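You operate a simulated robot arm through the tools that you are given. There is no shell and no other tool.

You run a simulated two-armed robot. Do the job below in one go: nothing can be reset, and whatever is moved stays where it is left.

TASK
Swap the middle conveyor's blue can for the pink one on its shelf.
Fine: belt switch Off first; blue can into the blue bin; then close the row up at the gate with the yellow button and set the switch to Line. Set down upright: blue can.

Only the result counts: the job must be done as asked and must still hold three seconds after the hand-in. Knocking over, shifting, dropping, spilling or breaking anything else fails it.

THE ROBOT
Two 7-joint arms with two-finger parallel grippers on one trunk that stands fixed in place. Base frame: the origin is at the foot of the trunk, x ahead of it, y to its left, z up. Lengths are in cm, angles in degrees, forces in N, time in s.
The left shoulder is at [6, 18.9, 122.8], the right one opposite. With the tool pointing down near the work surface each hand reaches from about 10 to 66 cm from the base axis, measured 20 degrees to its own side. Payload 3.43 kg a hand.
Tool frame (each hand has its own): the origin (TCP) lies between the finger pads and is the grasp point; the fingertips stand 3 cm ahead of it; z points along the fingers, y is the line along which they close. Largest opening 9.4 cm; finger width 2.8, thickness 1; the body of the gripper, 5 by 9.6 cm, starts 5.5 cm behind the TCP.
Orientation is that of the tool frame in the base frame, as [roll, pitch, yaw] about the fixed x, y, z axes, in that order (R = Rz(yaw) Ry(pitch) Rx(roll)). With the fingers straight down and closing along the base's y, the tool's x points along the base's -x, its y along +y and its z along -z.

THE INTERFACE
- The arms move only by the tool play_rows. It takes "left_targets", "right_targets" or both (then of equal length, played together; a hand with none holds still); each is text: rows parted by semicolons, each of 7 numbers parted by spaces: the turn, a rotation vector about the base's x, y, z in degrees, then the shift along the base's x, y, z in cm, then the gripper command, from -1 (fully open) to 1 (shut), values between in proportion. In form: wx wy wz tx ty tz gripper; .... A call has 1 to 20 rows; each row shifts and turns the commanded pose from where the row before left it. Rows are played at 5 a second. More than 5 cm and 8.6 degrees between two rows, or a gripper value outside its range, and nothing of the call is played. Where a pose cannot be reached the arm comes as near as it can. A force on the tool above 90 N (or 10 N above the force at the start of the call, whichever is more), or a blocked arm, ends the call early, and 0.2 s more pass. The fingers move at their own pace (about 15.3 cm/s each) and stop on an object; they squeeze with about 42 N. The grip force told is the motor's: it shows also when the fingers shut on nothing. Time passes only in rows, and 0.2 s behind the last, so rows that do not move let the fingers close. The reply holds the time, the measured pose of the TCP, the force on the tool along the base axes, the opening and the grip force, in the units named above and with some noise, with the torque about the TCP (base axes, N m) and any sound that the robot's microphone picked up.
- Cameras (640 x 400 px; columns grow to the right, rows downward): "scene" is now at [1.03, 1.67, 178.22]; the picture's right is [0.15, -0.99, 0.00], its down [-0.81, -0.12, -0.57] and it looks along [0.57, 0.08, -0.82] (base axes); focal length 365 px, centre (320, 200). "left" rides on the left gripper at [7.6, -1.4, -10.2] in its tool frame; the picture's right is [0.18, 0.98, 0.00], its down [-0.75, 0.14, -0.64] and it looks along [-0.63, 0.12, 0.77] (tool axes); focal length 243 px, centre (320, 200). "right" rides on the right gripper at [7.6, 1.4, -10.3] in its tool frame; the picture's right is [-0.18, 0.98, 0.00], its down [-0.75, -0.14, -0.64] and it looks along [-0.63, -0.12, 0.77] (tool axes); focal length 243 px, centre (320, 200). There is no depth. A picture from a camera that has moved, and an enlarged one, comes with that camera's place and axes in the base frame and with its lens. The place of the scene camera against the robot may be out by one fixed shift of up to 1.8 cm in any direction.
- grab_frame(camera): a new picture of that camera. No time passes.
- lift_body(by): slides the trunk up (or, below 0, down) by that many cm; the arms and the scene camera ride with it, the base frame stays. It gives what a move gives, with no picture.
- pan_tilt(pan, tilt): turns the head with the scene camera to pan (to the left, within 86 degrees either way) and tilt (down, from -29 to 69), counted from straight ahead of the robot. It gives what a move gives.
- inspect(camera, box): a new picture of the part [left, top, right, bottom] of that camera's present view, enlarged. No time passes.
- close_job(): hands the job in; it is judged then, once.

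Nothing tells you positions but the pictures and the camera data. Unless the task says otherwise, let go and move clear before handing in.

The tools are called after "Request:" by a JSON object that holds its "fn" and its "kwargs". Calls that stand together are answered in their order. play_rows: Moves the arms, as the interface text tells. Its arguments: {"type":"object","properties":{"left_targets":{"type":"string"},"right_targets":{"type":"string"}},"required":[]} The other tools are called the same way: lift_body (by) moves the trunk up or down; pan_tilt (pan, tilt) turns the head that bears the scene camera; grab_frame (camera) takes a picture; inspect (camera, box) takes an enlarged picture of a part of a camera's view; close_job () hands the job in.

At the start:

```text
time: 0.0
left_tcp_pos: [34.8, 22.38, 121.36]
left_ee_rot: [-180.0, 0.1, 180.0]
left_force: [-0.6, 0.3, -0.4]
left_ft_torque: [-0.01, -0.02, -0.03]
left_opening: 9.41
left_gripper_force: 0.0
right_tcp_pos: [33.07, -11.3, 123.12]
right_ee_rot: [180.0, 0.0, 180.0]
right_force: [-0.6, -0.2, -0.4]
right_ft_torque: [-0.01, -0.02, -0.01]
right_opening: 9.39
right_gripper_force: 0.1
trunk travel left (down, up): [-90.0, 9.0]
head pan, tilt (commanded): [8.5, 55.0]
```

scene: 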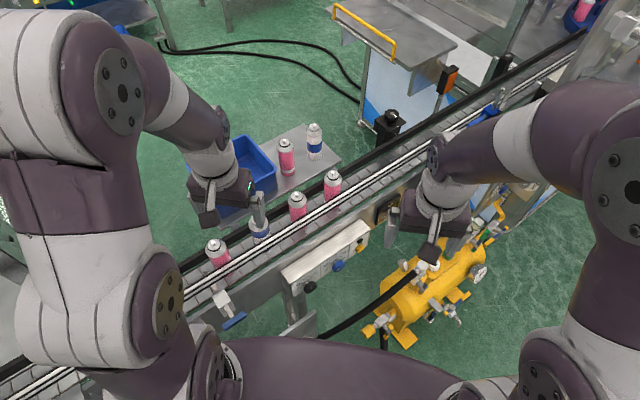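
right: 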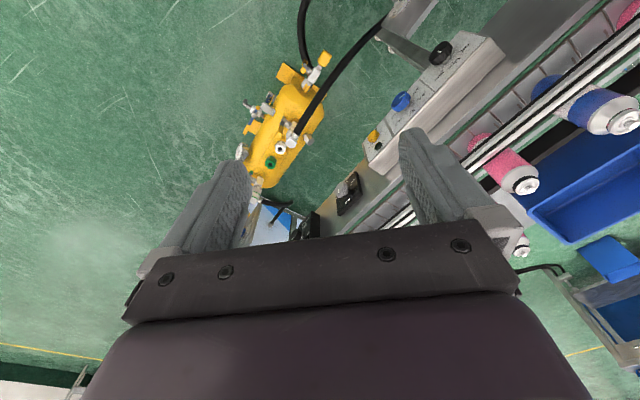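
left: 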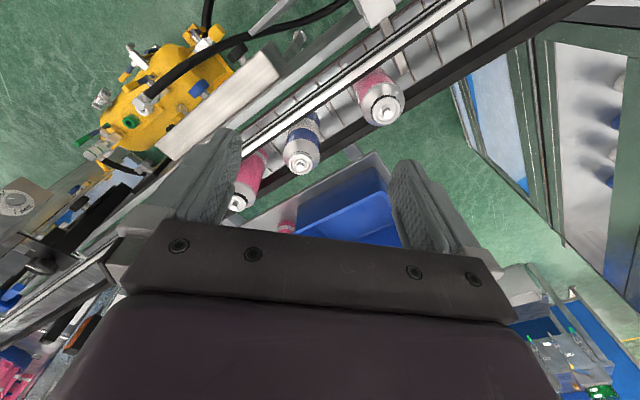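

I see a conveyor running diagonally, with cans on it (pink, blue, pink, pink), a side shelf holding a blue bin, a pink can and a white/blue can, and a control panel on the near side. I'll look closer before I move anything.

Request:
{"fn": "inspect", "kwargs": {"camera": "scene", "box": [180, 100, 420, 250]}}

Request:
{"fn": "inspect", "kwargs": {"camera": "scene", "box": [180, 200, 420, 350]}}

Request:
{"fn": "inspect", "kwargs": {"camera": "right", "box": [320, 0, 640, 200]}}

Request:
{"fn": "inspect", "kwargs": {"camera": "left", "box": [150, 0, 470, 240]}}

```text
2.67 times, centred on (300, 175) of scene
camera zoom: at [1.03, 1.67, 178.22], right [0.15, -0.99, 0.0], down [-0.81, -0.12, -0.57], along [0.57, 0.08, -0.82], focal length 974 px, centre (373, 267)
```

zoom: 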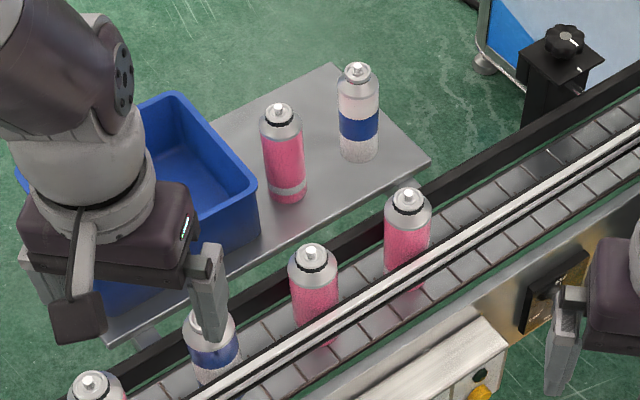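

```text
2.67 times, centred on (300, 275) of scene
camera zoom: at [1.03, 1.67, 178.22], right [0.15, -0.99, 0.0], down [-0.81, -0.12, -0.57], along [0.57, 0.08, -0.82], focal length 974 px, centre (373, 0)
```

zoom: 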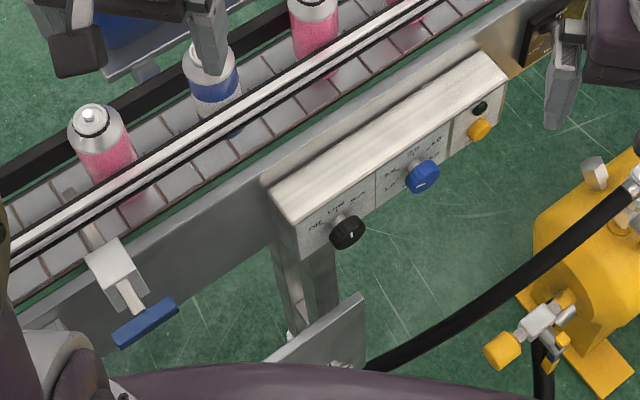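

```text
2.00 times, centred on (480, 100) of right
camera zoom: at [25.42, -9.95, 133.41], right [0.18, 0.98, 0.0], down [0.75, -0.14, 0.64], along [0.63, -0.12, -0.77], focal length 485 px, centre (0, 400)
```

zoom: 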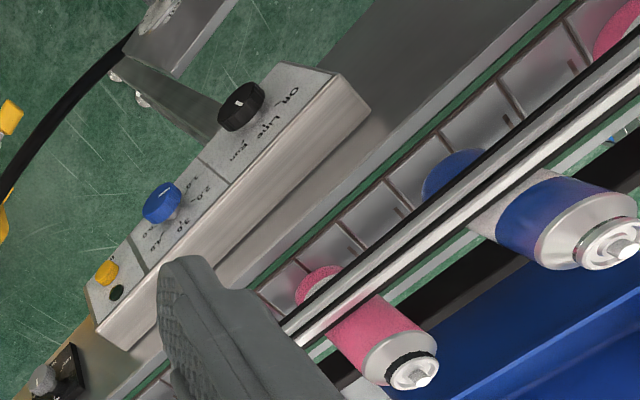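

```text
1.67 times, centred on (310, 120) of left
camera zoom: at [27.07, 21.09, 131.64], right [-0.18, 0.98, 0.0], down [0.75, 0.14, 0.64], along [0.63, 0.12, -0.77], focal length 404 px, centre (337, 333)
```

zoom: 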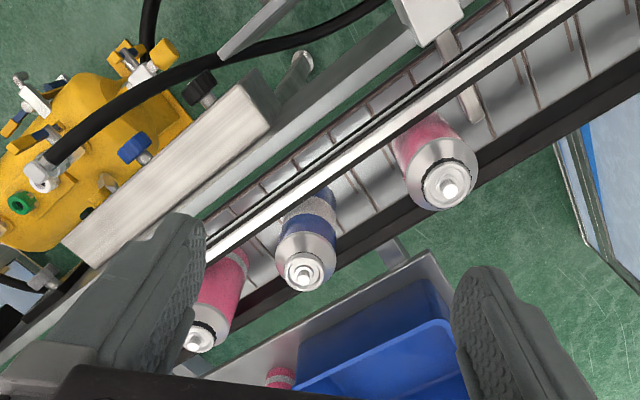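

The can tops sit at about z=108. I'll look around with the head to find the gate, the ends of the belt and the labels.

Request:
{"fn": "pan_tilt", "kwargs": {"pan": 40, "tilt": 50}}

Request:
{"fn": "grab_frame", "kwargs": {"camera": "scene"}}

Request:
{"fn": "pan_tilt", "kwargs": {"pan": -30, "tilt": 45}}

Request:
{"fn": "grab_frame", "kwargs": {"camera": "scene"}}

Request:
{"fn": "pan_tilt", "kwargs": {"pan": 0, "tilt": 25}}

Request:
{"fn": "grab_frame", "kwargs": {"camera": "scene"}}

Request:
{"fn": "pan_tilt", "kwargs": {"pan": 8.5, "tilt": 65}}

Request:
{"fn": "grab_frame", "kwargs": {"camera": "scene"}}

```text
time: 1.0
left_tcp_pos: [34.71, 22.42, 121.36]
left_ee_rot: [-180.0, 0.1, 180.0]
left_force: [-0.1, -0.5, -0.2]
left_ft_torque: [-0.02, 0.0, -0.01]
left_opening: 9.4
left_gripper_force: 0.0
right_tcp_pos: [33.0, -11.36, 123.17]
right_ee_rot: [-179.9, 0.0, -179.9]
right_force: [-0.1, -0.7, 0.1]
right_ft_torque: [-0.01, 0.02, -0.02]
right_opening: 9.39
right_gripper_force: 0.0
trunk travel left (down, up): [-90.0, 9.0]
head pan, tilt (commanded): [40.0, 50.0]
```

```text
taken
camera scene: at [-0.21, 5.54, 178.87], right [0.64, -0.77, 0.0], down [-0.59, -0.49, -0.64], along [0.49, 0.41, -0.77], focal length 365 px, centre (320, 200)
```

scene: 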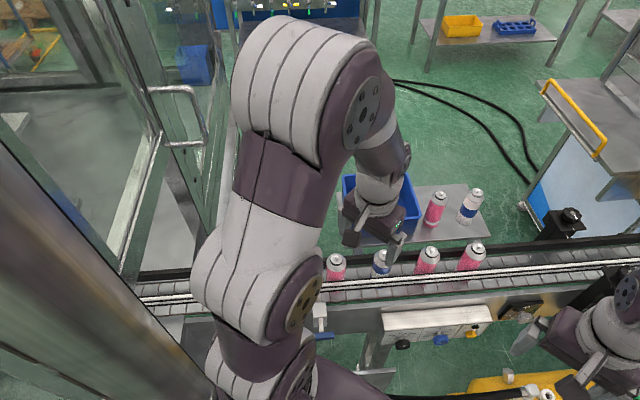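

```text
time: 2.4
left_tcp_pos: [34.65, 22.34, 121.39]
left_ee_rot: [-180.0, 0.0, 180.0]
left_force: [0.3, -0.7, 0.3]
left_ft_torque: [0.01, -0.02, 0.03]
left_opening: 9.39
left_gripper_force: 0.0
right_tcp_pos: [33.01, -11.3, 123.21]
right_ee_rot: [180.0, 0.0, -179.9]
right_force: [1.7, -0.7, -0.2]
right_ft_torque: [0.0, -0.01, 0.0]
right_opening: 9.39
right_gripper_force: 0.0
trunk travel left (down, up): [-90.0, 9.0]
head pan, tilt (commanded): [-30.0, 45.0]
```

```text
taken
camera scene: at [0.94, -3.46, 179.56], right [-0.5, -0.87, 0.0], down [-0.61, 0.35, -0.71], along [0.61, -0.35, -0.71], focal length 365 px, centre (320, 200)
```

scene: 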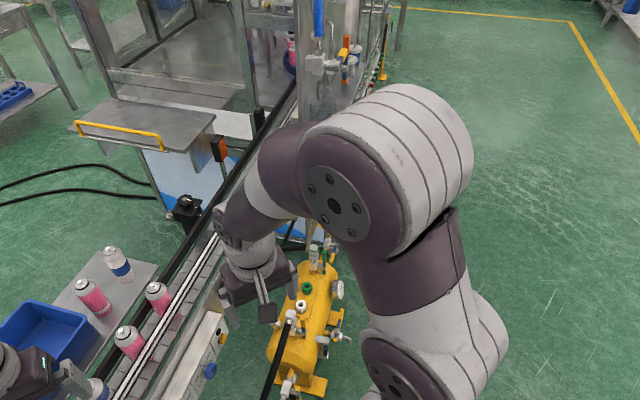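

```text
time: 3.3
left_tcp_pos: [34.77, 22.42, 121.26]
left_ee_rot: [179.9, 0.1, -180.0]
left_force: [0.9, 0.5, 0.1]
left_ft_torque: [0.02, 0.01, -0.01]
left_opening: 9.38
left_gripper_force: 0.0
right_tcp_pos: [32.97, -11.46, 123.11]
right_ee_rot: [-180.0, -0.1, 180.0]
right_force: [-0.3, -0.1, -0.8]
right_ft_torque: [0.0, -0.01, 0.02]
right_opening: 9.38
right_gripper_force: 0.0
trunk travel left (down, up): [-90.0, 9.0]
head pan, tilt (commanded): [0.0, 25.0]
```

```text
taken
camera scene: at [3.1, 0.59, 182.62], right [0.0, -1.0, 0.0], down [-0.42, 0.0, -0.91], along [0.91, 0.0, -0.42], focal length 365 px, centre (320, 200)
```

scene: 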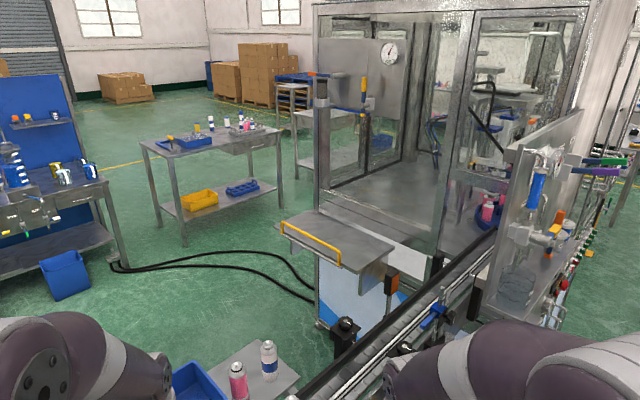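

```text
time: 4.4
left_tcp_pos: [34.62, 22.48, 121.34]
left_ee_rot: [180.0, 0.0, 180.0]
left_force: [0.6, -0.3, 0.1]
left_ft_torque: [0.02, 0.01, -0.02]
left_opening: 9.41
left_gripper_force: 0.0
right_tcp_pos: [32.95, -11.39, 123.02]
right_ee_rot: [179.9, 0.1, 180.0]
right_force: [0.7, 1.0, -0.1]
right_ft_torque: [0.02, -0.04, 0.0]
right_opening: 9.41
right_gripper_force: 0.2
trunk travel left (down, up): [-90.0, 9.0]
head pan, tilt (commanded): [8.5, 65.0]
```

```text
taken
camera scene: at [-0.1, 1.5, 177.07], right [0.15, -0.99, 0.0], down [-0.9, -0.13, -0.42], along [0.42, 0.06, -0.91], focal length 365 px, centre (320, 200)
```

scene: 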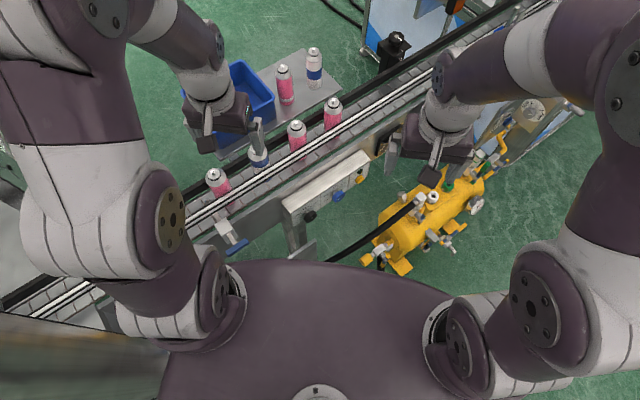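

The belt runs from the far right to the near left, and a gate with a blue handle sits at the first pink can. I'll zoom in on the panel labels and the gate.

Request:
{"fn": "inspect", "kwargs": {"camera": "right", "box": [350, 20, 510, 170]}}

Request:
{"fn": "inspect", "kwargs": {"camera": "scene", "box": [180, 150, 380, 275]}}

Request:
{"fn": "inspect", "kwargs": {"camera": "left", "box": [320, 0, 480, 100]}}

```text
2.67 times, centred on (430, 95) of right
camera zoom: at [25.42, -9.95, 133.41], right [0.18, 0.98, 0.0], down [0.75, -0.14, 0.64], along [0.63, -0.12, -0.77], focal length 647 px, centre (27, 480)
```

zoom: 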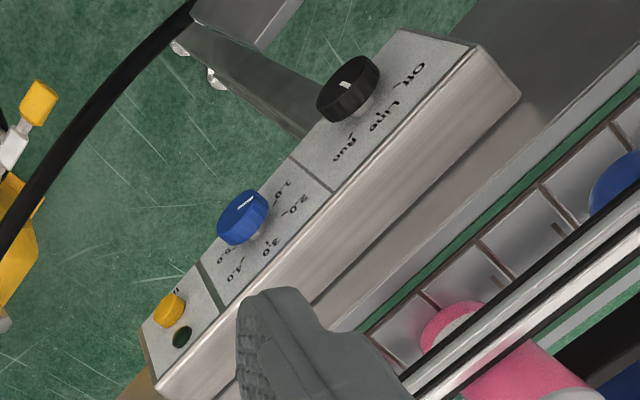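

```text
3.20 times, centred on (280, 212) of scene
camera zoom: at [-0.1, 1.5, 177.07], right [0.15, -0.99, 0.0], down [-0.9, -0.13, -0.42], along [0.42, 0.06, -0.91], focal length 1168 px, centre (448, 160)
```

zoom: 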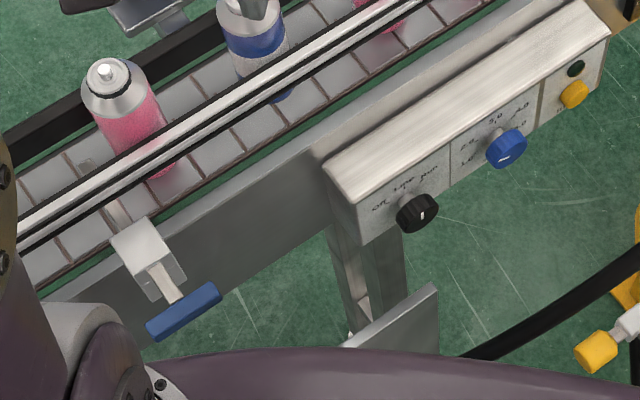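

```text
4.00 times, centred on (400, 50) of left
camera zoom: at [27.07, 21.1, 131.65], right [-0.18, 0.98, 0.0], down [0.75, 0.14, 0.64], along [0.63, 0.12, -0.77], focal length 970 px, centre (0, 800)
```

zoom: 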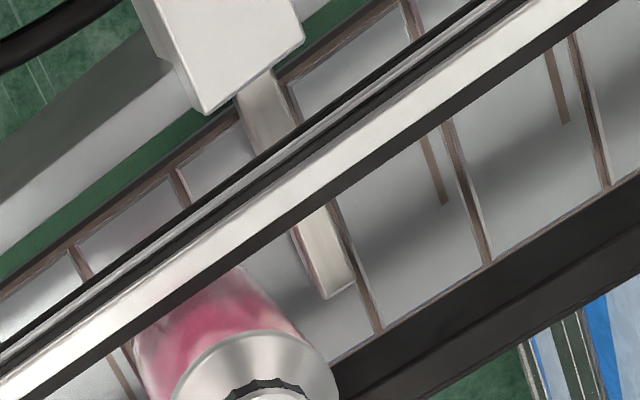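

The knob labels read Off / Line / Run, and the pointer looks to be near Line. I'll move the left hand forward at height for a clear view of the shelf, the bin and the belt.

Request:
{"fn": "play_rows", "kwargs": {"left_targets": "0 0 0 2 2.5 1.5 -1; 0 0 0 3 3 1.5 -1; 0 0 0 3 3 1 -1; 0 0 0 2 2 0 -1; 0 0 0 0 0 0 -1"}}

Request:
{"fn": "grab_frame", "kwargs": {"camera": "left"}}

Request:
{"fn": "pan_tilt", "kwargs": {"pan": 15, "tilt": 50}}

Request:
{"fn": "grab_frame", "kwargs": {"camera": "scene"}}

```text
time: 5.6
left_tcp_pos: [44.62, 32.91, 125.3]
left_ee_rot: [-180.0, 0.1, 180.0]
left_force: [-0.1, -1.3, 0.5]
left_ft_torque: [-0.02, 0.0, 0.01]
left_opening: 9.4
left_gripper_force: 0.1
right_tcp_pos: [32.99, -11.35, 123.06]
right_ee_rot: [-180.0, 0.0, 180.0]
right_force: [0.1, 0.2, -0.6]
right_ft_torque: [0.02, -0.02, 0.0]
right_opening: 9.39
right_gripper_force: 0.1
trunk travel left (down, up): [-90.0, 9.0]
head pan, tilt (commanded): [8.5, 65.0]
```

```text
taken
camera left: at [36.99, 31.59, 135.57], right [-0.18, 0.98, 0.0], down [0.75, 0.14, 0.64], along [0.63, 0.12, -0.77], focal length 243 px, centre (320, 200)
```

left: 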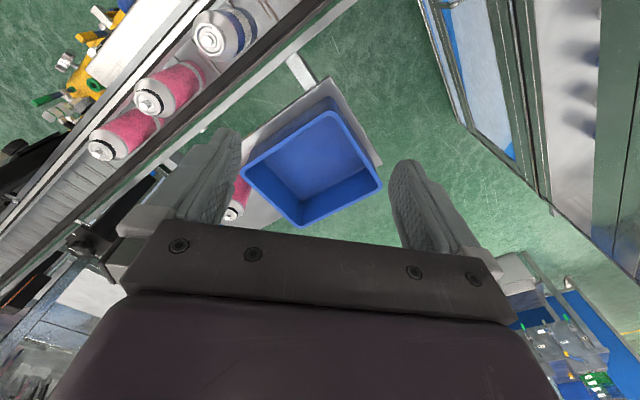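

```text
time: 6.4
left_tcp_pos: [44.55, 32.91, 125.31]
left_ee_rot: [180.0, -0.1, -180.0]
left_force: [-0.8, -0.5, -0.8]
left_ft_torque: [0.04, 0.0, -0.02]
left_opening: 9.41
left_gripper_force: 0.0
right_tcp_pos: [33.06, -11.47, 123.11]
right_ee_rot: [180.0, -0.1, 179.9]
right_force: [0.6, 0.5, -0.9]
right_ft_torque: [0.01, -0.03, 0.02]
right_opening: 9.4
right_gripper_force: 0.1
trunk travel left (down, up): [-90.0, 9.0]
head pan, tilt (commanded): [15.0, 50.0]
```

```text
taken
camera scene: at [1.31, 2.58, 178.87], right [0.26, -0.97, 0.0], down [-0.74, -0.2, -0.64], along [0.62, 0.17, -0.77], focal length 365 px, centre (320, 200)
```

scene: 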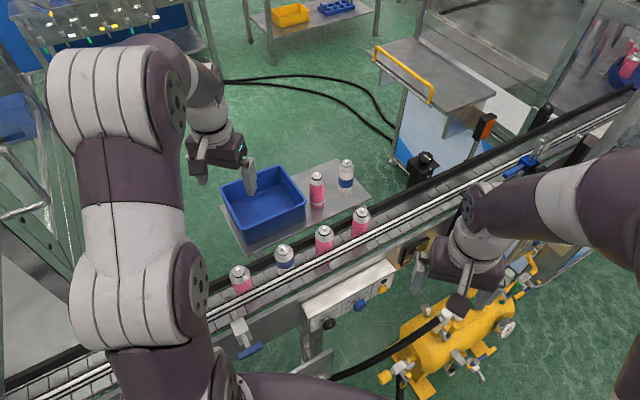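

The left hand is now clear of the bin. I'll zoom in for measurements.

Request:
{"fn": "inspect", "kwargs": {"camera": "scene", "box": [200, 150, 400, 275]}}

Request:
{"fn": "inspect", "kwargs": {"camera": "left", "box": [50, 0, 400, 240]}}

Request:
{"fn": "inspect", "kwargs": {"camera": "scene", "box": [220, 240, 420, 365]}}

```text
3.20 times, centred on (300, 212) of scene
camera zoom: at [1.31, 2.58, 178.87], right [0.26, -0.97, 0.0], down [-0.74, -0.2, -0.64], along [0.62, 0.17, -0.77], focal length 1168 px, centre (384, 160)
```

zoom: 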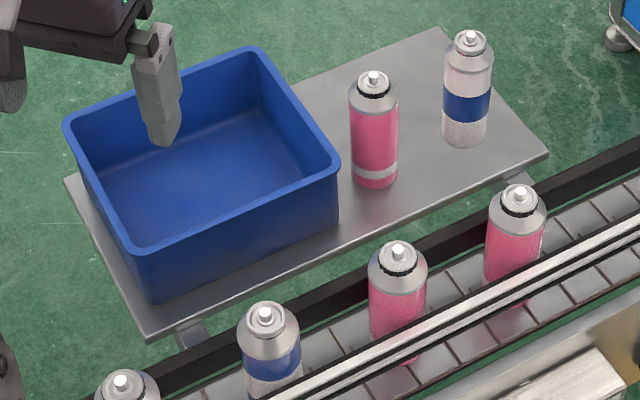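

```text
1.67 times, centred on (225, 120) of left
camera zoom: at [37.0, 31.57, 135.55], right [-0.18, 0.98, 0.0], down [0.75, 0.14, 0.64], along [0.63, 0.12, -0.77], focal length 404 px, centre (478, 333)
```

zoom: 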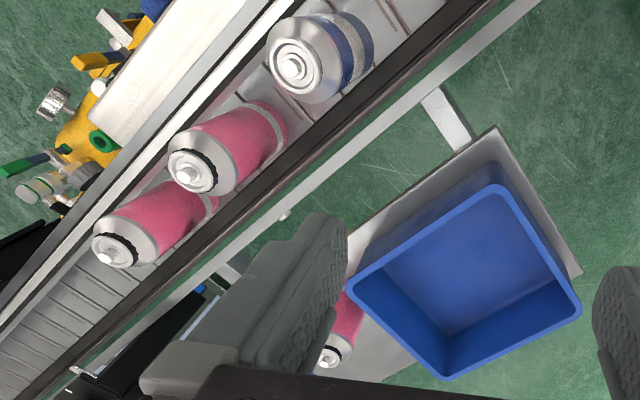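

```text
3.20 times, centred on (320, 302) of scene
camera zoom: at [1.31, 2.58, 178.87], right [0.26, -0.97, 0.0], down [-0.74, -0.2, -0.64], along [0.62, 0.17, -0.77], focal length 1168 px, centre (320, -128)
```

zoom: 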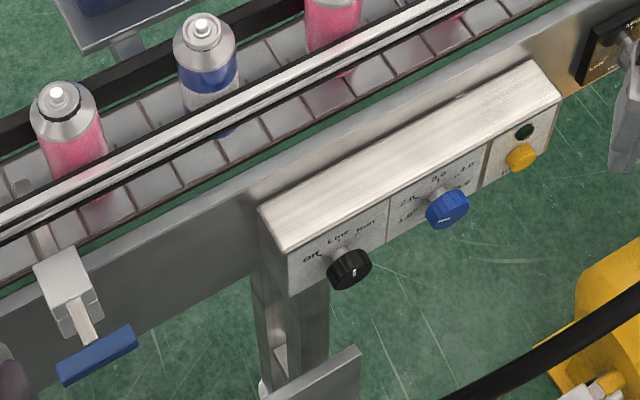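

Triangulating from the hand cameras gives these positions:
- blue can's valve on the belt at about [42, 21.4, 107]
- shelf pink can at about [70, 21, 103]
- bin centre at about [61, 35]

I'll bring both hands to better viewpoints over the shelf and in front of the panel, still well above everything.

Request:
{"fn": "play_rows", "kwargs": {"left_targets": "0 0 0 2.25 -1 0 -1; 0 0 0 2.25 -1 0 -1; 0 0 0 2.25 -1 0 -1; 0 0 0 2.25 -1 0 -1; 0 0 0 2.25 -1 0 -1; 0 0 0 2.25 -1 0 -1; 0 0 0 0 0 0 -1", "right_targets": "0 0 7.5 -0.5 0.8 -1.5 -1; 0 0 7.5 -0.5 0.8 -1.5 -1; 0 0 7.5 -0.5 0.8 -1.5 -1; 0 0 7.5 -0.5 0.8 -1.5 -1; 0 0 7.5 -0.5 0.8 -1.5 -1; 0 0 7.5 -0.5 0.8 -1.5 -1; 0 0 0 0 0 0 -1"}}

Request:
{"fn": "grab_frame", "kwargs": {"camera": "left"}}

Request:
{"fn": "grab_frame", "kwargs": {"camera": "right"}}

Request:
{"fn": "grab_frame", "kwargs": {"camera": "scene"}}

```text
time: 8.0
left_tcp_pos: [53.78, 26.07, 120.76]
left_ee_rot: [-180.0, -0.1, -180.0]
left_force: [-0.2, -0.7, 0.3]
left_ft_torque: [0.0, 0.0, -0.03]
left_opening: 9.42
left_gripper_force: 0.1
left hand out of reach, approached as far as the arm can: row 2, 3, 4, 5, 6
right_tcp_pos: [30.04, -6.41, 114.06]
right_ee_rot: [-180.0, 0.1, -134.9]
right_force: [-1.0, -0.1, 0.5]
right_ft_torque: [0.01, -0.02, -0.02]
right_opening: 9.39
right_gripper_force: 0.0
trunk travel left (down, up): [-90.0, 9.0]
head pan, tilt (commanded): [15.0, 50.0]
```

```text
taken
camera left: at [46.1, 24.71, 130.95], right [-0.18, 0.98, 0.0], down [0.75, 0.14, 0.64], along [0.63, 0.12, -0.77], focal length 243 px, centre (320, 200)
```

left: 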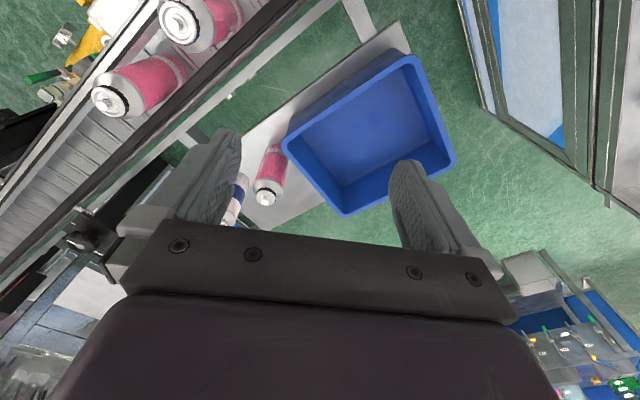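

```text
taken
camera right: at [23.58, -10.93, 124.37], right [-0.57, 0.82, 0.0], down [0.63, 0.43, 0.64], along [0.53, 0.36, -0.77], focal length 243 px, centre (320, 200)
```

right: 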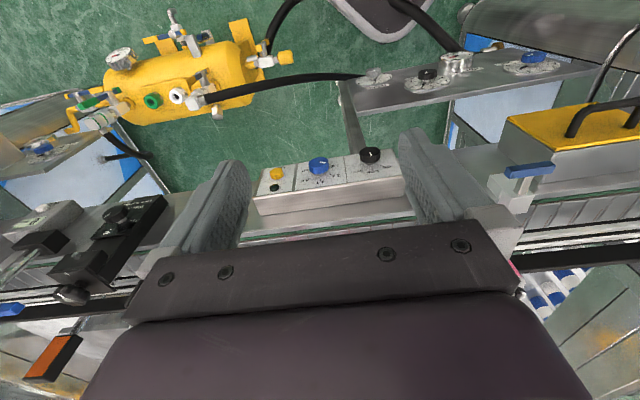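

```text
taken
camera scene: at [1.29, 2.59, 178.87], right [0.26, -0.97, 0.0], down [-0.74, -0.2, -0.64], along [0.62, 0.17, -0.77], focal length 365 px, centre (320, 200)
```

scene: 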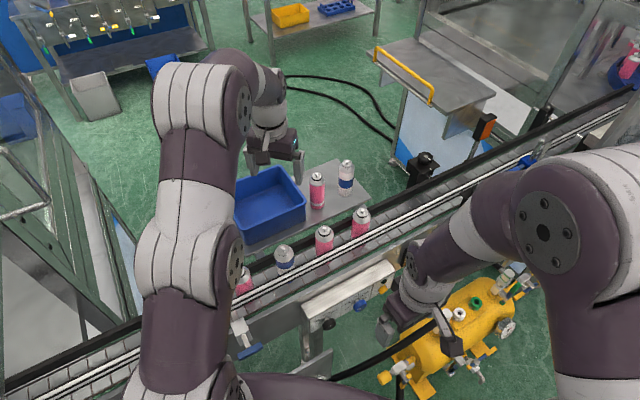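

Request:
{"fn": "inspect", "kwargs": {"camera": "right", "box": [240, 40, 600, 265]}}

Request:
{"fn": "inspect", "kwargs": {"camera": "right", "box": [240, 130, 420, 240]}}

Request:
{"fn": "inspect", "kwargs": {"camera": "left", "box": [80, 0, 460, 240]}}

Request:
{"fn": "inspect", "kwargs": {"camera": "right", "box": [0, 130, 240, 400]}}

```text
1.78 times, centred on (420, 152) of right
camera zoom: at [23.58, -10.93, 124.37], right [-0.57, 0.82, 0.0], down [0.63, 0.43, 0.64], along [0.53, 0.36, -0.77], focal length 431 px, centre (142, 284)
```

zoom: 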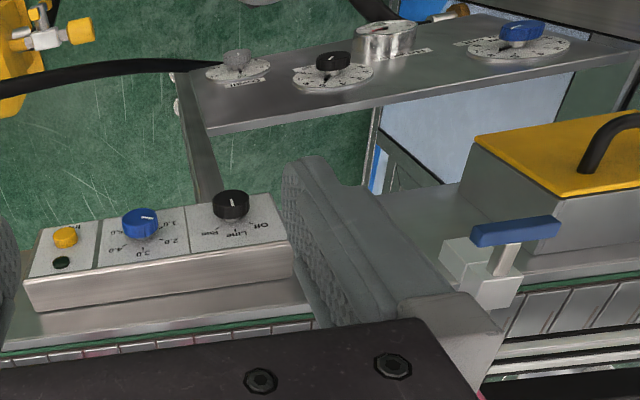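

```text
3.56 times, centred on (330, 185) of right
camera zoom: at [23.58, -10.93, 124.37], right [-0.57, 0.82, 0.0], down [0.63, 0.43, 0.64], along [0.53, 0.36, -0.77], focal length 863 px, centre (284, 253)
```

zoom: 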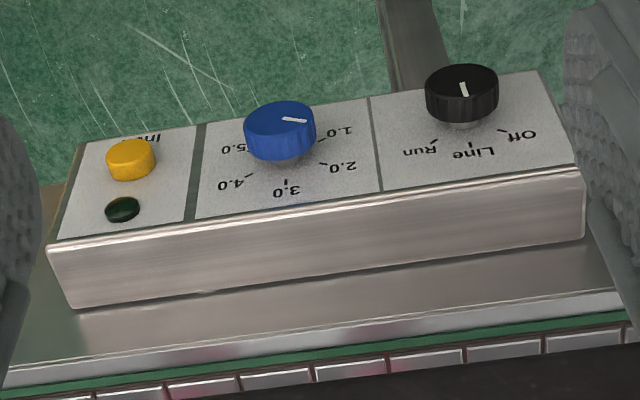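

```text
1.67 times, centred on (270, 120) of left
camera zoom: at [46.1, 24.71, 130.95], right [-0.18, 0.98, 0.0], down [0.75, 0.14, 0.64], along [0.63, 0.12, -0.77], focal length 404 px, centre (403, 333)
```

zoom: 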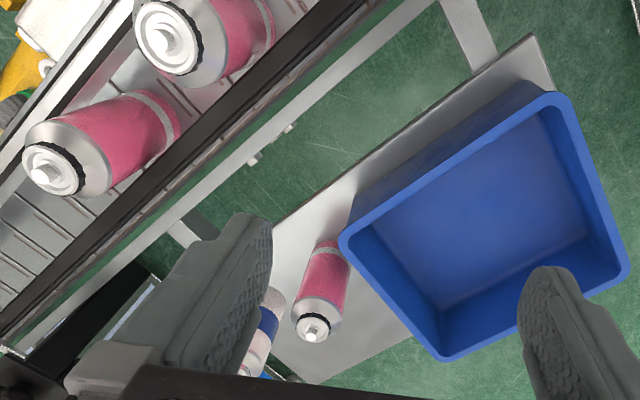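

```text
1.48 times, centred on (120, 265) of right
camera zoom: at [23.58, -10.93, 124.37], right [-0.57, 0.82, 0.0], down [0.63, 0.43, 0.64], along [0.53, 0.36, -0.77], focal length 359 px, centre (616, 104)
```

zoom: 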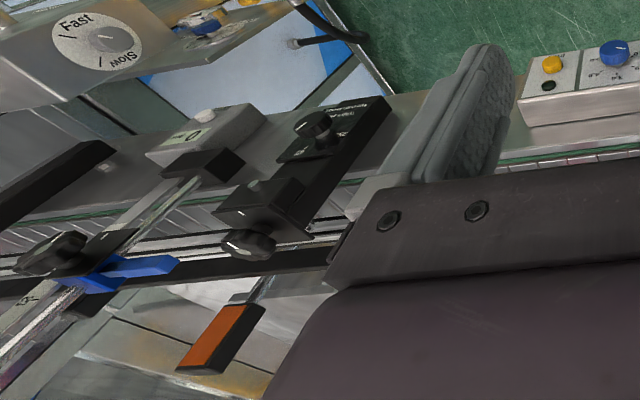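

The knob's mark points at Line now, and the yellow inch button is at the other end of the panel. I'll take two closer views of the panel from different sides to fix its slope and positions.

Request:
{"fn": "play_rows", "kwargs": {"right_targets": "0 0 7 1.3 -1.8 -2 -1; 0 0 7 1.3 -1.8 -2 -1; 0 0 7 1.3 -1.8 -2 -1; 0 0 7 1.3 -1.8 -2 -1; 0 0 7 1.3 -1.8 -2 -1; 0 0 0 0 0 0 -1"}}

Request:
{"fn": "grab_frame", "kwargs": {"camera": "right"}}

Request:
{"fn": "inspect", "kwargs": {"camera": "right", "box": [220, 40, 460, 190]}}

```text
time: 9.4
left_tcp_pos: [53.78, 26.13, 120.67]
left_ee_rot: [-180.0, 0.0, 179.9]
left_force: [-0.7, 0.2, 0.2]
left_ft_torque: [0.05, 0.01, -0.02]
left_opening: 9.4
left_gripper_force: 0.0
right_tcp_pos: [36.45, -15.53, 104.06]
right_ee_rot: [180.0, 0.0, -99.9]
right_force: [-0.2, 0.5, 0.2]
right_ft_torque: [0.02, -0.03, -0.01]
right_opening: 9.42
right_gripper_force: 0.0
trunk travel left (down, up): [-90.0, 9.0]
head pan, tilt (commanded): [15.0, 50.0]
```

```text
taken
camera right: at [33.81, -22.75, 114.35], right [-0.94, 0.35, 0.0], down [0.27, 0.72, 0.64], along [0.23, 0.6, -0.77], focal length 243 px, centre (320, 200)
```

right: 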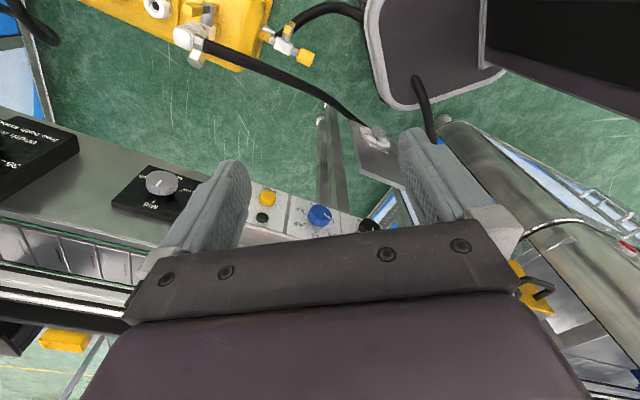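

```text
2.67 times, centred on (340, 115) of right
camera zoom: at [33.81, -22.75, 114.35], right [-0.94, 0.35, 0.0], down [0.27, 0.72, 0.64], along [0.23, 0.6, -0.77], focal length 647 px, centre (267, 427)
```

zoom: 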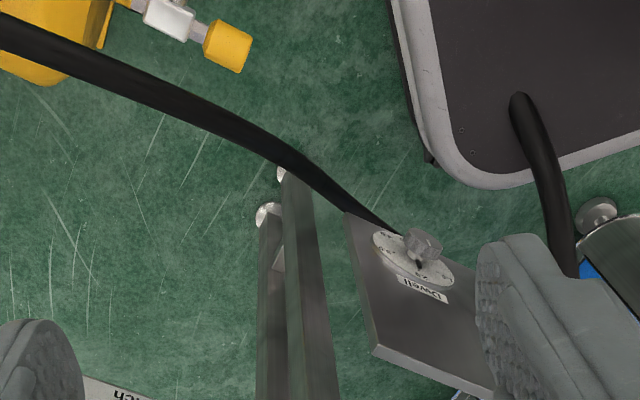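

Request:
{"fn": "inspect", "kwargs": {"camera": "right", "box": [220, 150, 420, 275]}}

Request:
{"fn": "play_rows", "kwargs": {"right_targets": "0 0 -7 -1.5 2 0 -1; 0 0 -7 -1.5 2 0 -1; 0 0 -7 -1.5 2 0 -1; 0 0 -7 -1.5 2 0 -1; 0 0 -7 -1.5 2 0 -1; 0 0 -7 -1.5 2 0 -1; 0 0 -7 -1.5 2 0 -1; 0 0 -7 -1.5 1 0 -1; 0 0 0 0 0 0 -1"}}

Request:
{"fn": "grab_frame", "kwargs": {"camera": "right"}}

```text
3.20 times, centred on (320, 212) of right
camera zoom: at [33.81, -22.75, 114.35], right [-0.94, 0.35, 0.0], down [0.27, 0.72, 0.64], along [0.23, 0.6, -0.77], focal length 776 px, centre (320, 160)
```

zoom: 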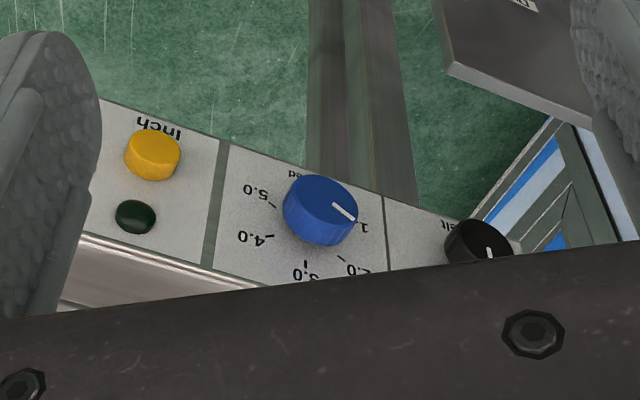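

```text
time: 11.2
left_tcp_pos: [53.79, 26.01, 120.67]
left_ee_rot: [180.0, 0.0, -180.0]
left_force: [0.3, -0.4, -0.4]
left_ft_torque: [0.03, 0.01, -0.03]
left_opening: 9.39
left_gripper_force: 0.0
right_tcp_pos: [25.78, -0.34, 104.47]
right_ee_rot: [179.8, 1.3, -152.1]
right_force: [11.1, 1.3, 0.8]
right_ft_torque: [-0.19, 1.38, 0.0]
right_opening: 9.39
right_gripper_force: 0.1
trunk travel left (down, up): [-90.0, 9.0]
head pan, tilt (commanded): [15.0, 50.0]
stopped in row 8 (right hand): the force on the tool passed its limit at 192 N (the readings are from after the stop); the commanded pose is now the measured one
```

```text
taken
camera right: at [18.31, -2.81, 114.51], right [-0.3, 0.96, 0.01], down [0.72, 0.22, 0.66], along [0.63, 0.2, -0.75], focal length 243 px, centre (320, 200)
```

right: 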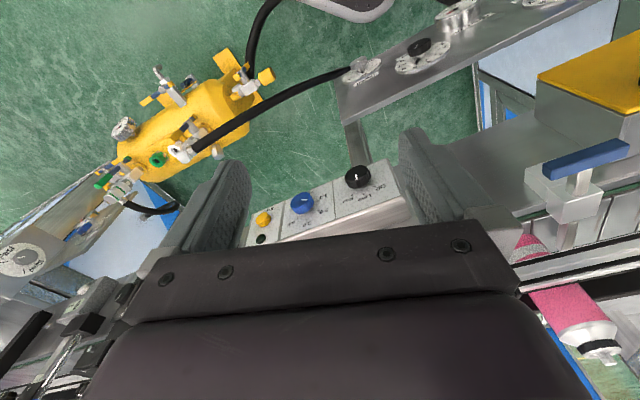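

The right hand bumped something, probably the robot's own chest since it came in close. I'll check the scene, then back off.

Request:
{"fn": "pan_tilt", "kwargs": {"pan": 5, "tilt": 65}}

Request:
{"fn": "grab_frame", "kwargs": {"camera": "scene"}}

Request:
{"fn": "inspect", "kwargs": {"camera": "right", "box": [240, 140, 420, 250]}}

```text
time: 11.9
left_tcp_pos: [53.76, 26.12, 120.62]
left_ee_rot: [180.0, 0.1, -179.9]
left_force: [0.5, -0.5, -0.7]
left_ft_torque: [0.0, -0.01, -0.03]
left_opening: 9.42
left_gripper_force: 0.2
right_tcp_pos: [25.91, -0.31, 104.32]
right_ee_rot: [179.8, 1.3, -152.1]
right_force: [23.4, 2.5, 3.2]
right_ft_torque: [-0.34, 2.96, 0.16]
right_opening: 9.4
right_gripper_force: 0.0
trunk travel left (down, up): [-90.0, 9.0]
head pan, tilt (commanded): [5.0, 65.0]
```

```text
taken
camera scene: at [-0.03, 1.12, 177.07], right [0.09, -1.0, 0.0], down [-0.9, -0.08, -0.42], along [0.42, 0.04, -0.91], focal length 365 px, centre (320, 200)
```

scene: 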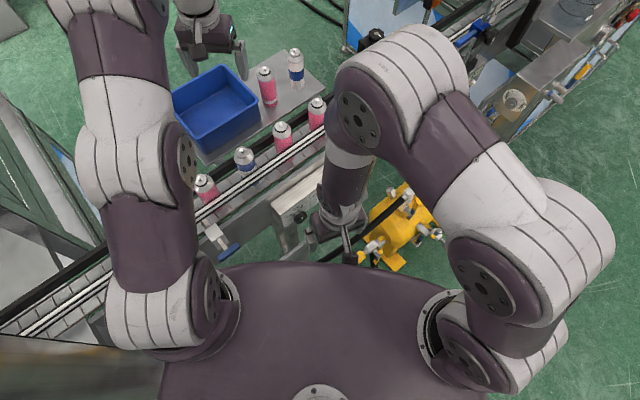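

```text
3.56 times, centred on (330, 195) of right
camera zoom: at [18.34, -2.85, 114.5], right [-0.3, 0.95, 0.01], down [0.72, 0.22, 0.66], along [0.63, 0.2, -0.75], focal length 863 px, centre (284, 218)
```

zoom: 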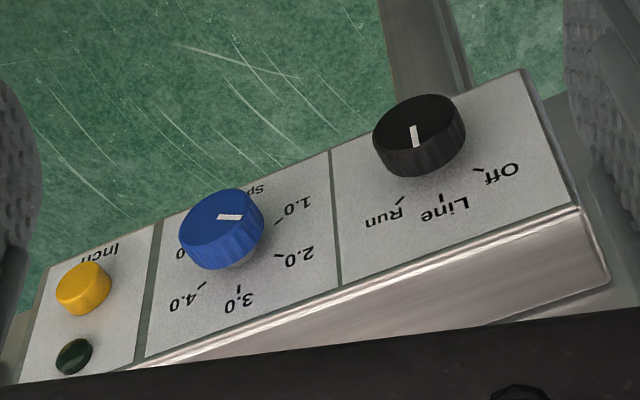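

The panel face is vertical, with the selector knob axis at about (37.9, 10.4, 85.7) and the button at about (49.7, -3, 85). I'll back the right hand off my chest and set it leaning in, tilted right, above the knob.

Request:
{"fn": "play_rows", "kwargs": {"right_targets": "0 0 0 3 -1.5 0 -0.3; 0 0 7.7 3 -1.5 0 -0.3; 0 0 7.7 2 -1 0 -0.3; 4.69 -4.99 0 1 0 0 -0.3; 4.69 -4.99 0 1 0 0 -0.3; 5.1 4.8 0 0.546 1.236 -1.84 -0.3; 5.1 4.8 0 0.546 1.236 -1.84 -0.3; 5.1 4.8 0 0.546 1.236 -1.84 -0.3; 5.1 4.8 0 0.546 1.236 -1.84 -0.3; 5.1 4.8 0 0.546 1.236 -1.84 -0.3; 0 0 0 0 0 0 -0.3"}}

Request:
{"fn": "grab_frame", "kwargs": {"camera": "right"}}

Request:
{"fn": "grab_frame", "kwargs": {"camera": "scene"}}

```text
time: 14.3
left_tcp_pos: [53.76, 26.07, 120.7]
left_ee_rot: [180.0, 0.0, -180.0]
left_force: [-0.2, 0.5, 0.6]
left_ft_torque: [-0.05, -0.01, 0.01]
left_opening: 9.41
left_gripper_force: 0.1
right_tcp_pos: [38.48, 1.72, 95.18]
right_ee_rot: [143.8, 12.2, -145.4]
right_force: [1.0, 0.2, -0.8]
right_ft_torque: [-0.03, -0.01, 0.0]
right_opening: 6.11
right_gripper_force: 0.0
trunk travel left (down, up): [-90.0, 9.0]
head pan, tilt (commanded): [5.0, 65.0]
```

```text
taken
camera right: at [33.58, -7.57, 102.56], right [-0.4, 0.68, 0.61], down [0.81, -0.04, 0.58], along [0.42, 0.73, -0.54], focal length 243 px, centre (320, 200)
```

right: 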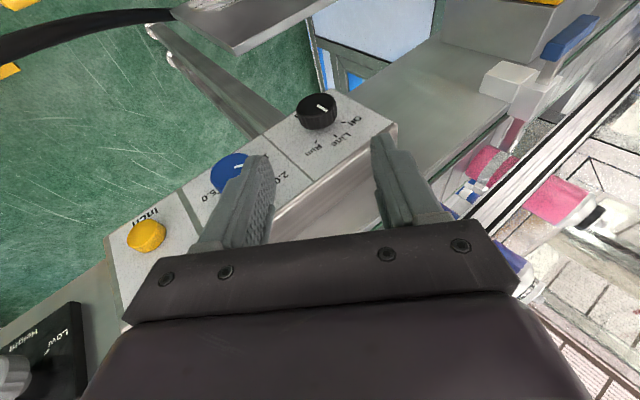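

```text
taken
camera scene: at [-0.2, 1.11, 177.06], right [0.09, -1.0, 0.0], down [-0.9, -0.08, -0.42], along [0.42, 0.04, -0.91], focal length 365 px, centre (320, 200)
```

scene: 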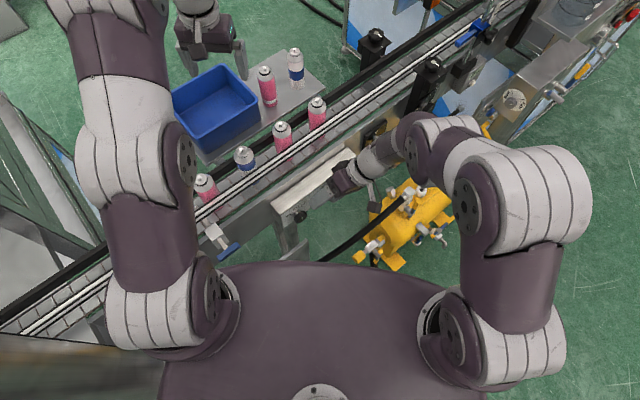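

The knob appears exactly where I predicted. I'll do a quick close-up for centring before the approach.

Request:
{"fn": "inspect", "kwargs": {"camera": "right", "box": [240, 70, 400, 170]}}

```text
4.00 times, centred on (320, 120) of right
camera zoom: at [33.58, -7.57, 102.56], right [-0.4, 0.68, 0.61], down [0.81, -0.04, 0.58], along [0.42, 0.73, -0.54], focal length 970 px, centre (320, 520)
```

zoom: 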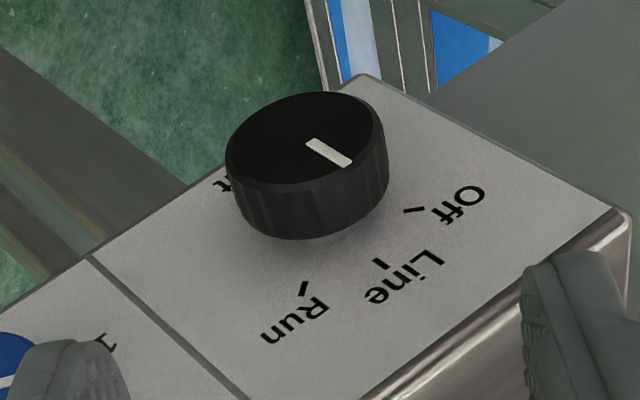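

Request:
{"fn": "play_rows", "kwargs": {"right_targets": "0 0 0 -0.35 1.18 -1.64 -0.3; 0 0 0 -0.35 1.18 -1.64 -0.3; 0 0 0 -0.35 1.18 -1.64 -0.3; 0 0 0 -0.35 1.18 -1.64 -0.3; 0 0 0 0 0 0 -0.3"}}

Request:
{"fn": "grab_frame", "kwargs": {"camera": "right"}}

Request:
{"fn": "inspect", "kwargs": {"camera": "right", "box": [200, 60, 440, 240]}}

```text
time: 15.5
left_tcp_pos: [53.72, 26.02, 120.76]
left_ee_rot: [-180.0, -0.1, 179.9]
left_force: [0.0, -0.7, 1.0]
left_ft_torque: [0.02, 0.04, 0.0]
left_opening: 9.4
left_gripper_force: 0.0
right_tcp_pos: [37.18, 6.48, 88.69]
right_ee_rot: [143.7, 12.1, -145.3]
right_force: [-0.4, 0.1, -0.5]
right_ft_torque: [0.03, -0.01, 0.02]
right_opening: 6.11
right_gripper_force: 0.1
trunk travel left (down, up): [-90.0, 9.0]
head pan, tilt (commanded): [5.0, 65.0]
```

```text
taken
camera right: at [32.23, -2.85, 96.0], right [-0.4, 0.69, 0.61], down [0.81, -0.04, 0.58], along [0.42, 0.73, -0.54], focal length 243 px, centre (320, 200)
```

right: 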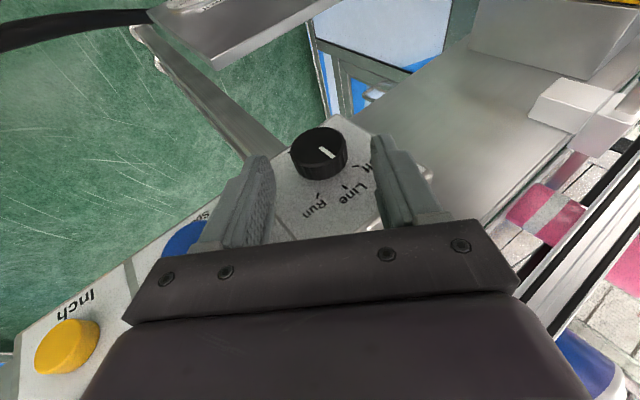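

```text
2.22 times, centred on (320, 150) of right
camera zoom: at [32.23, -2.85, 96.0], right [-0.4, 0.69, 0.61], down [0.81, -0.04, 0.58], along [0.42, 0.73, -0.54], focal length 539 px, centre (320, 311)
```

zoom: 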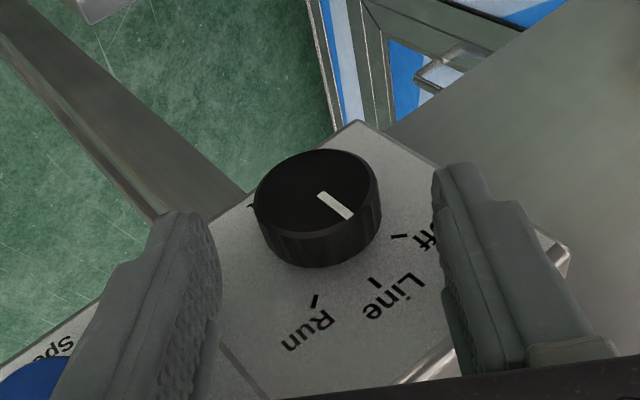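

The knob is well centred between the fingers. I'll finish the approach, then close.

Request:
{"fn": "play_rows", "kwargs": {"right_targets": "0 0 0 -0.27 0.79 -1.13 -0.3; 0 0 0 -0.27 0.79 -1.13 -0.3; 0 0 0 -0.28 0.78 -1.13 -0.3; 0 0 0 0 0 0 -0.3"}}

Request:
{"fn": "inspect", "kwargs": {"camera": "right", "box": [200, 60, 440, 240]}}

```text
time: 16.5
left_tcp_pos: [52.61, 24.88, 121.56]
left_ee_rot: [179.4, 0.5, -180.0]
left_force: [0.2, -0.2, -0.5]
left_ft_torque: [-0.02, -0.05, -0.04]
left_opening: 9.41
left_gripper_force: 0.1
right_tcp_pos: [36.52, 8.24, 86.1]
right_ee_rot: [143.7, 13.8, -145.4]
right_force: [-19.8, -74.5, 73.8]
right_ft_torque: [1.28, -2.89, -0.86]
right_opening: 6.07
right_gripper_force: 0.0
trunk travel left (down, up): [-90.0, 9.0]
head pan, tilt (commanded): [5.0, 65.0]
stopped in row 4 (right hand): the force on the tool passed its limit at 110 N (the readings are from after the stop); the commanded pose is now the measured one
```

```text
2.22 times, centred on (320, 150) of right
camera zoom: at [31.42, -1.25, 93.26], right [-0.42, 0.67, 0.61], down [0.8, -0.05, 0.6], along [0.44, 0.74, -0.52], focal length 539 px, centre (320, 311)
```

zoom: 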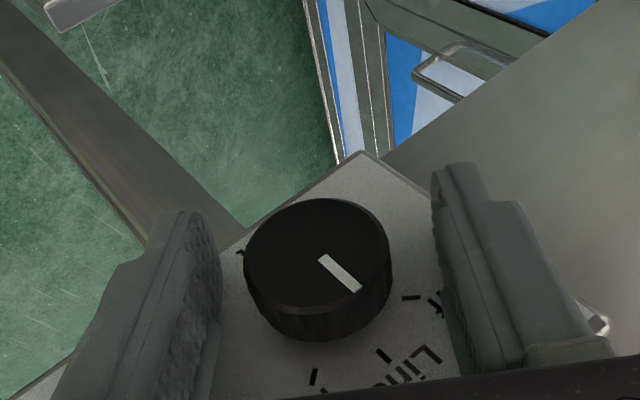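

The fingertips touched the panel face just before the end of the approach, and the knob is centred between the fingers. I'll ease out a little and close gently on it.

Request:
{"fn": "play_rows", "kwargs": {"right_targets": "0 0 0 -0.3 -0.28 0.1 -0.3; 0 0 0 -0.15 -0.14 0 -0.3; 0 0 0 0 0 0 -0.3"}}

Request:
{"fn": "inspect", "kwargs": {"camera": "right", "box": [200, 60, 440, 240]}}

Request:
{"fn": "inspect", "kwargs": {"camera": "scene", "box": [180, 100, 420, 250]}}

```text
time: 17.3
left_tcp_pos: [53.1, 25.29, 121.21]
left_ee_rot: [179.6, 0.3, -179.9]
left_force: [1.1, 0.1, -0.4]
left_ft_torque: [0.01, 0.02, 0.02]
left_opening: 9.4
left_gripper_force: 0.0
right_tcp_pos: [36.45, 8.31, 86.09]
right_ee_rot: [143.7, 13.7, -145.6]
right_force: [0.7, -55.5, 75.8]
right_ft_torque: [0.58, -1.61, 0.85]
right_opening: 6.05
right_gripper_force: 0.1
trunk travel left (down, up): [-90.0, 9.0]
head pan, tilt (commanded): [5.0, 65.0]
```

```text
2.22 times, centred on (320, 150) of right
camera zoom: at [31.4, -1.23, 93.24], right [-0.42, 0.67, 0.61], down [0.8, -0.05, 0.6], along [0.44, 0.74, -0.52], focal length 539 px, centre (320, 311)
```

zoom: 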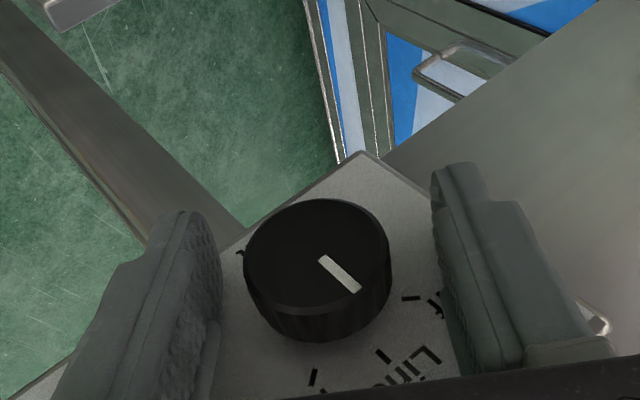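

```text
2.67 times, centred on (300, 175) of scene
camera zoom: at [-0.87, -0.23, 177.08], right [0.09, -1.0, -0.01], down [-0.9, -0.08, -0.43], along [0.43, 0.04, -0.9], focal length 974 px, centre (373, 267)
```

zoom: 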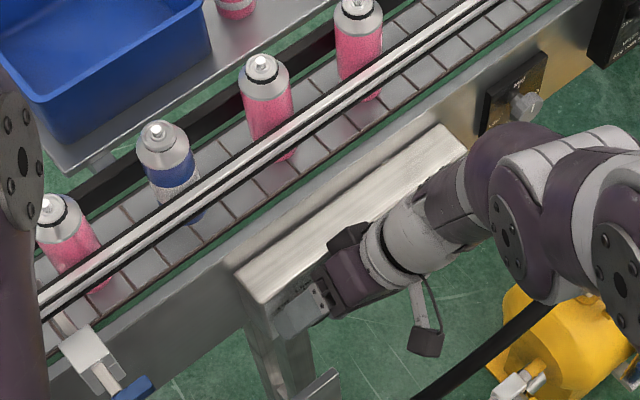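

Both fingertips are pressing on the panel face and flexing the robot back a little. I'll retreat until the contact force goes away.

Request:
{"fn": "play_rows", "kwargs": {"right_targets": "0 0 0 -0.2 -0.5 0.4 -0.3; 0 0 0 -0.2 -0.5 0.4 -0.3; 0 0 0 0 0 0 -0.3; 0 0 0 0 0 0 -0.3"}}

```text
time: 18.3
left_tcp_pos: [53.78, 26.25, 120.67]
left_ee_rot: [179.9, 0.0, -180.0]
left_force: [0.8, 0.3, 0.1]
left_ft_torque: [-0.02, 0.01, 0.02]
left_opening: 9.39
left_gripper_force: 0.1
right_tcp_pos: [36.12, 7.87, 86.58]
right_ee_rot: [143.9, 12.9, -145.4]
right_force: [0.8, 0.3, 0.2]
right_ft_torque: [-0.02, 0.0, -0.02]
right_opening: 6.14
right_gripper_force: 0.1
trunk travel left (down, up): [-90.0, 9.0]
head pan, tilt (commanded): [5.0, 65.0]
```

The force is back to zero. I'll centre slightly and close on the knob.

Request:
{"fn": "play_rows", "kwargs": {"right_targets": "0 0 0 0.3 -0.03 -0.17 -0.3; 0 0 0 0 0 0 -0.3; 0 0 0 0 0 0 0.2; 0 0 0 0 0 0 0.6; 0 0 0 0 0 0 1; 0 0 0 0 0 0 1"}}

Request:
{"fn": "inspect", "kwargs": {"camera": "right", "box": [200, 60, 440, 240]}}

```text
time: 19.7
left_tcp_pos: [53.58, 26.21, 120.74]
left_ee_rot: [-179.9, 0.0, -179.9]
left_force: [0.3, -0.4, 0.2]
left_ft_torque: [0.01, 0.0, 0.02]
left_opening: 9.4
left_gripper_force: 0.0
right_tcp_pos: [36.37, 7.91, 86.53]
right_ee_rot: [144.0, 13.1, -145.2]
right_force: [-3.4, 5.5, 3.1]
right_ft_torque: [0.05, 0.03, 0.94]
right_opening: 3.55
right_gripper_force: 45.0
trunk travel left (down, up): [-90.0, 9.0]
head pan, tilt (commanded): [5.0, 65.0]
```

```text
2.22 times, centred on (320, 150) of right
camera zoom: at [31.41, -1.59, 93.65], right [-0.41, 0.68, 0.61], down [0.8, -0.04, 0.59], along [0.43, 0.73, -0.53], focal length 539 px, centre (320, 311)
```

zoom: 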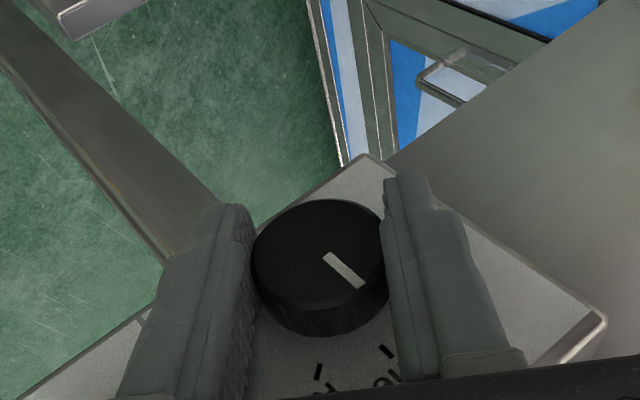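

The grip on the knob is solid. I'll turn it counter-clockwise (seen from the front) by about 47° towards Off, pivoting about the knob axis.

Request:
{"fn": "play_rows", "kwargs": {"right_targets": "-5.70 -5.36 0 -0.114 0.121 0.101 1; -5.70 -5.36 0 -0.123 0.130 0.077 1; -5.70 -5.36 0 -0.128 0.136 0.052 1; -5.70 -5.36 0 -0.132 0.141 0.026 1; -5.70 -5.36 0 -0.134 0.142 0 1; -5.70 -5.36 0 -0.135 0.143 -0.028 1; 0 0 0 0 0 0 1; 0 0 0 0 0 0 1"}}

Request:
{"fn": "inspect", "kwargs": {"camera": "right", "box": [200, 60, 440, 240]}}

Request:
{"fn": "grab_frame", "kwargs": {"camera": "scene"}}

```text
time: 21.5
left_tcp_pos: [53.62, 26.27, 120.73]
left_ee_rot: [179.9, 0.0, -179.9]
left_force: [0.7, 0.5, 0.0]
left_ft_torque: [0.02, -0.01, 0.01]
left_opening: 9.41
left_gripper_force: 0.2
right_tcp_pos: [35.75, 8.52, 86.76]
right_ee_rot: [-167.6, 15.3, -132.9]
right_force: [3.2, -4.5, 11.5]
right_ft_torque: [0.24, -0.55, 0.6]
right_opening: 3.59
right_gripper_force: 45.2
trunk travel left (down, up): [-90.0, 9.0]
head pan, tilt (commanded): [5.0, 65.0]
```

```text
2.22 times, centred on (320, 150) of right
camera zoom: at [26.38, 3.72, 94.09], right [-0.54, 0.82, -0.15], down [0.38, 0.41, 0.83], along [0.75, 0.39, -0.53], focal length 539 px, centre (320, 311)
```

zoom: 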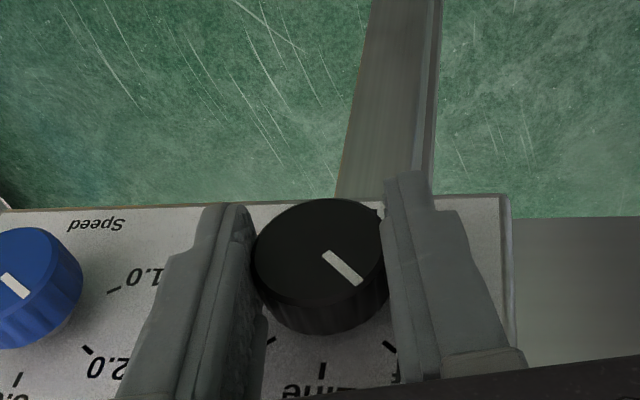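

```text
taken
camera scene: at [-0.12, 1.01, 177.07], right [0.09, -1.0, 0.0], down [-0.9, -0.08, -0.42], along [0.42, 0.04, -0.91], focal length 365 px, centre (320, 200)
```

scene: 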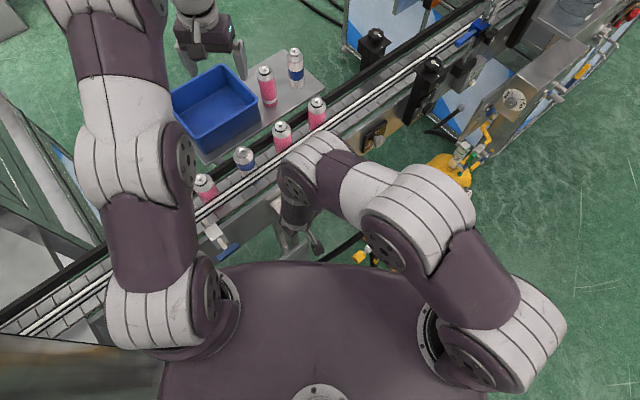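

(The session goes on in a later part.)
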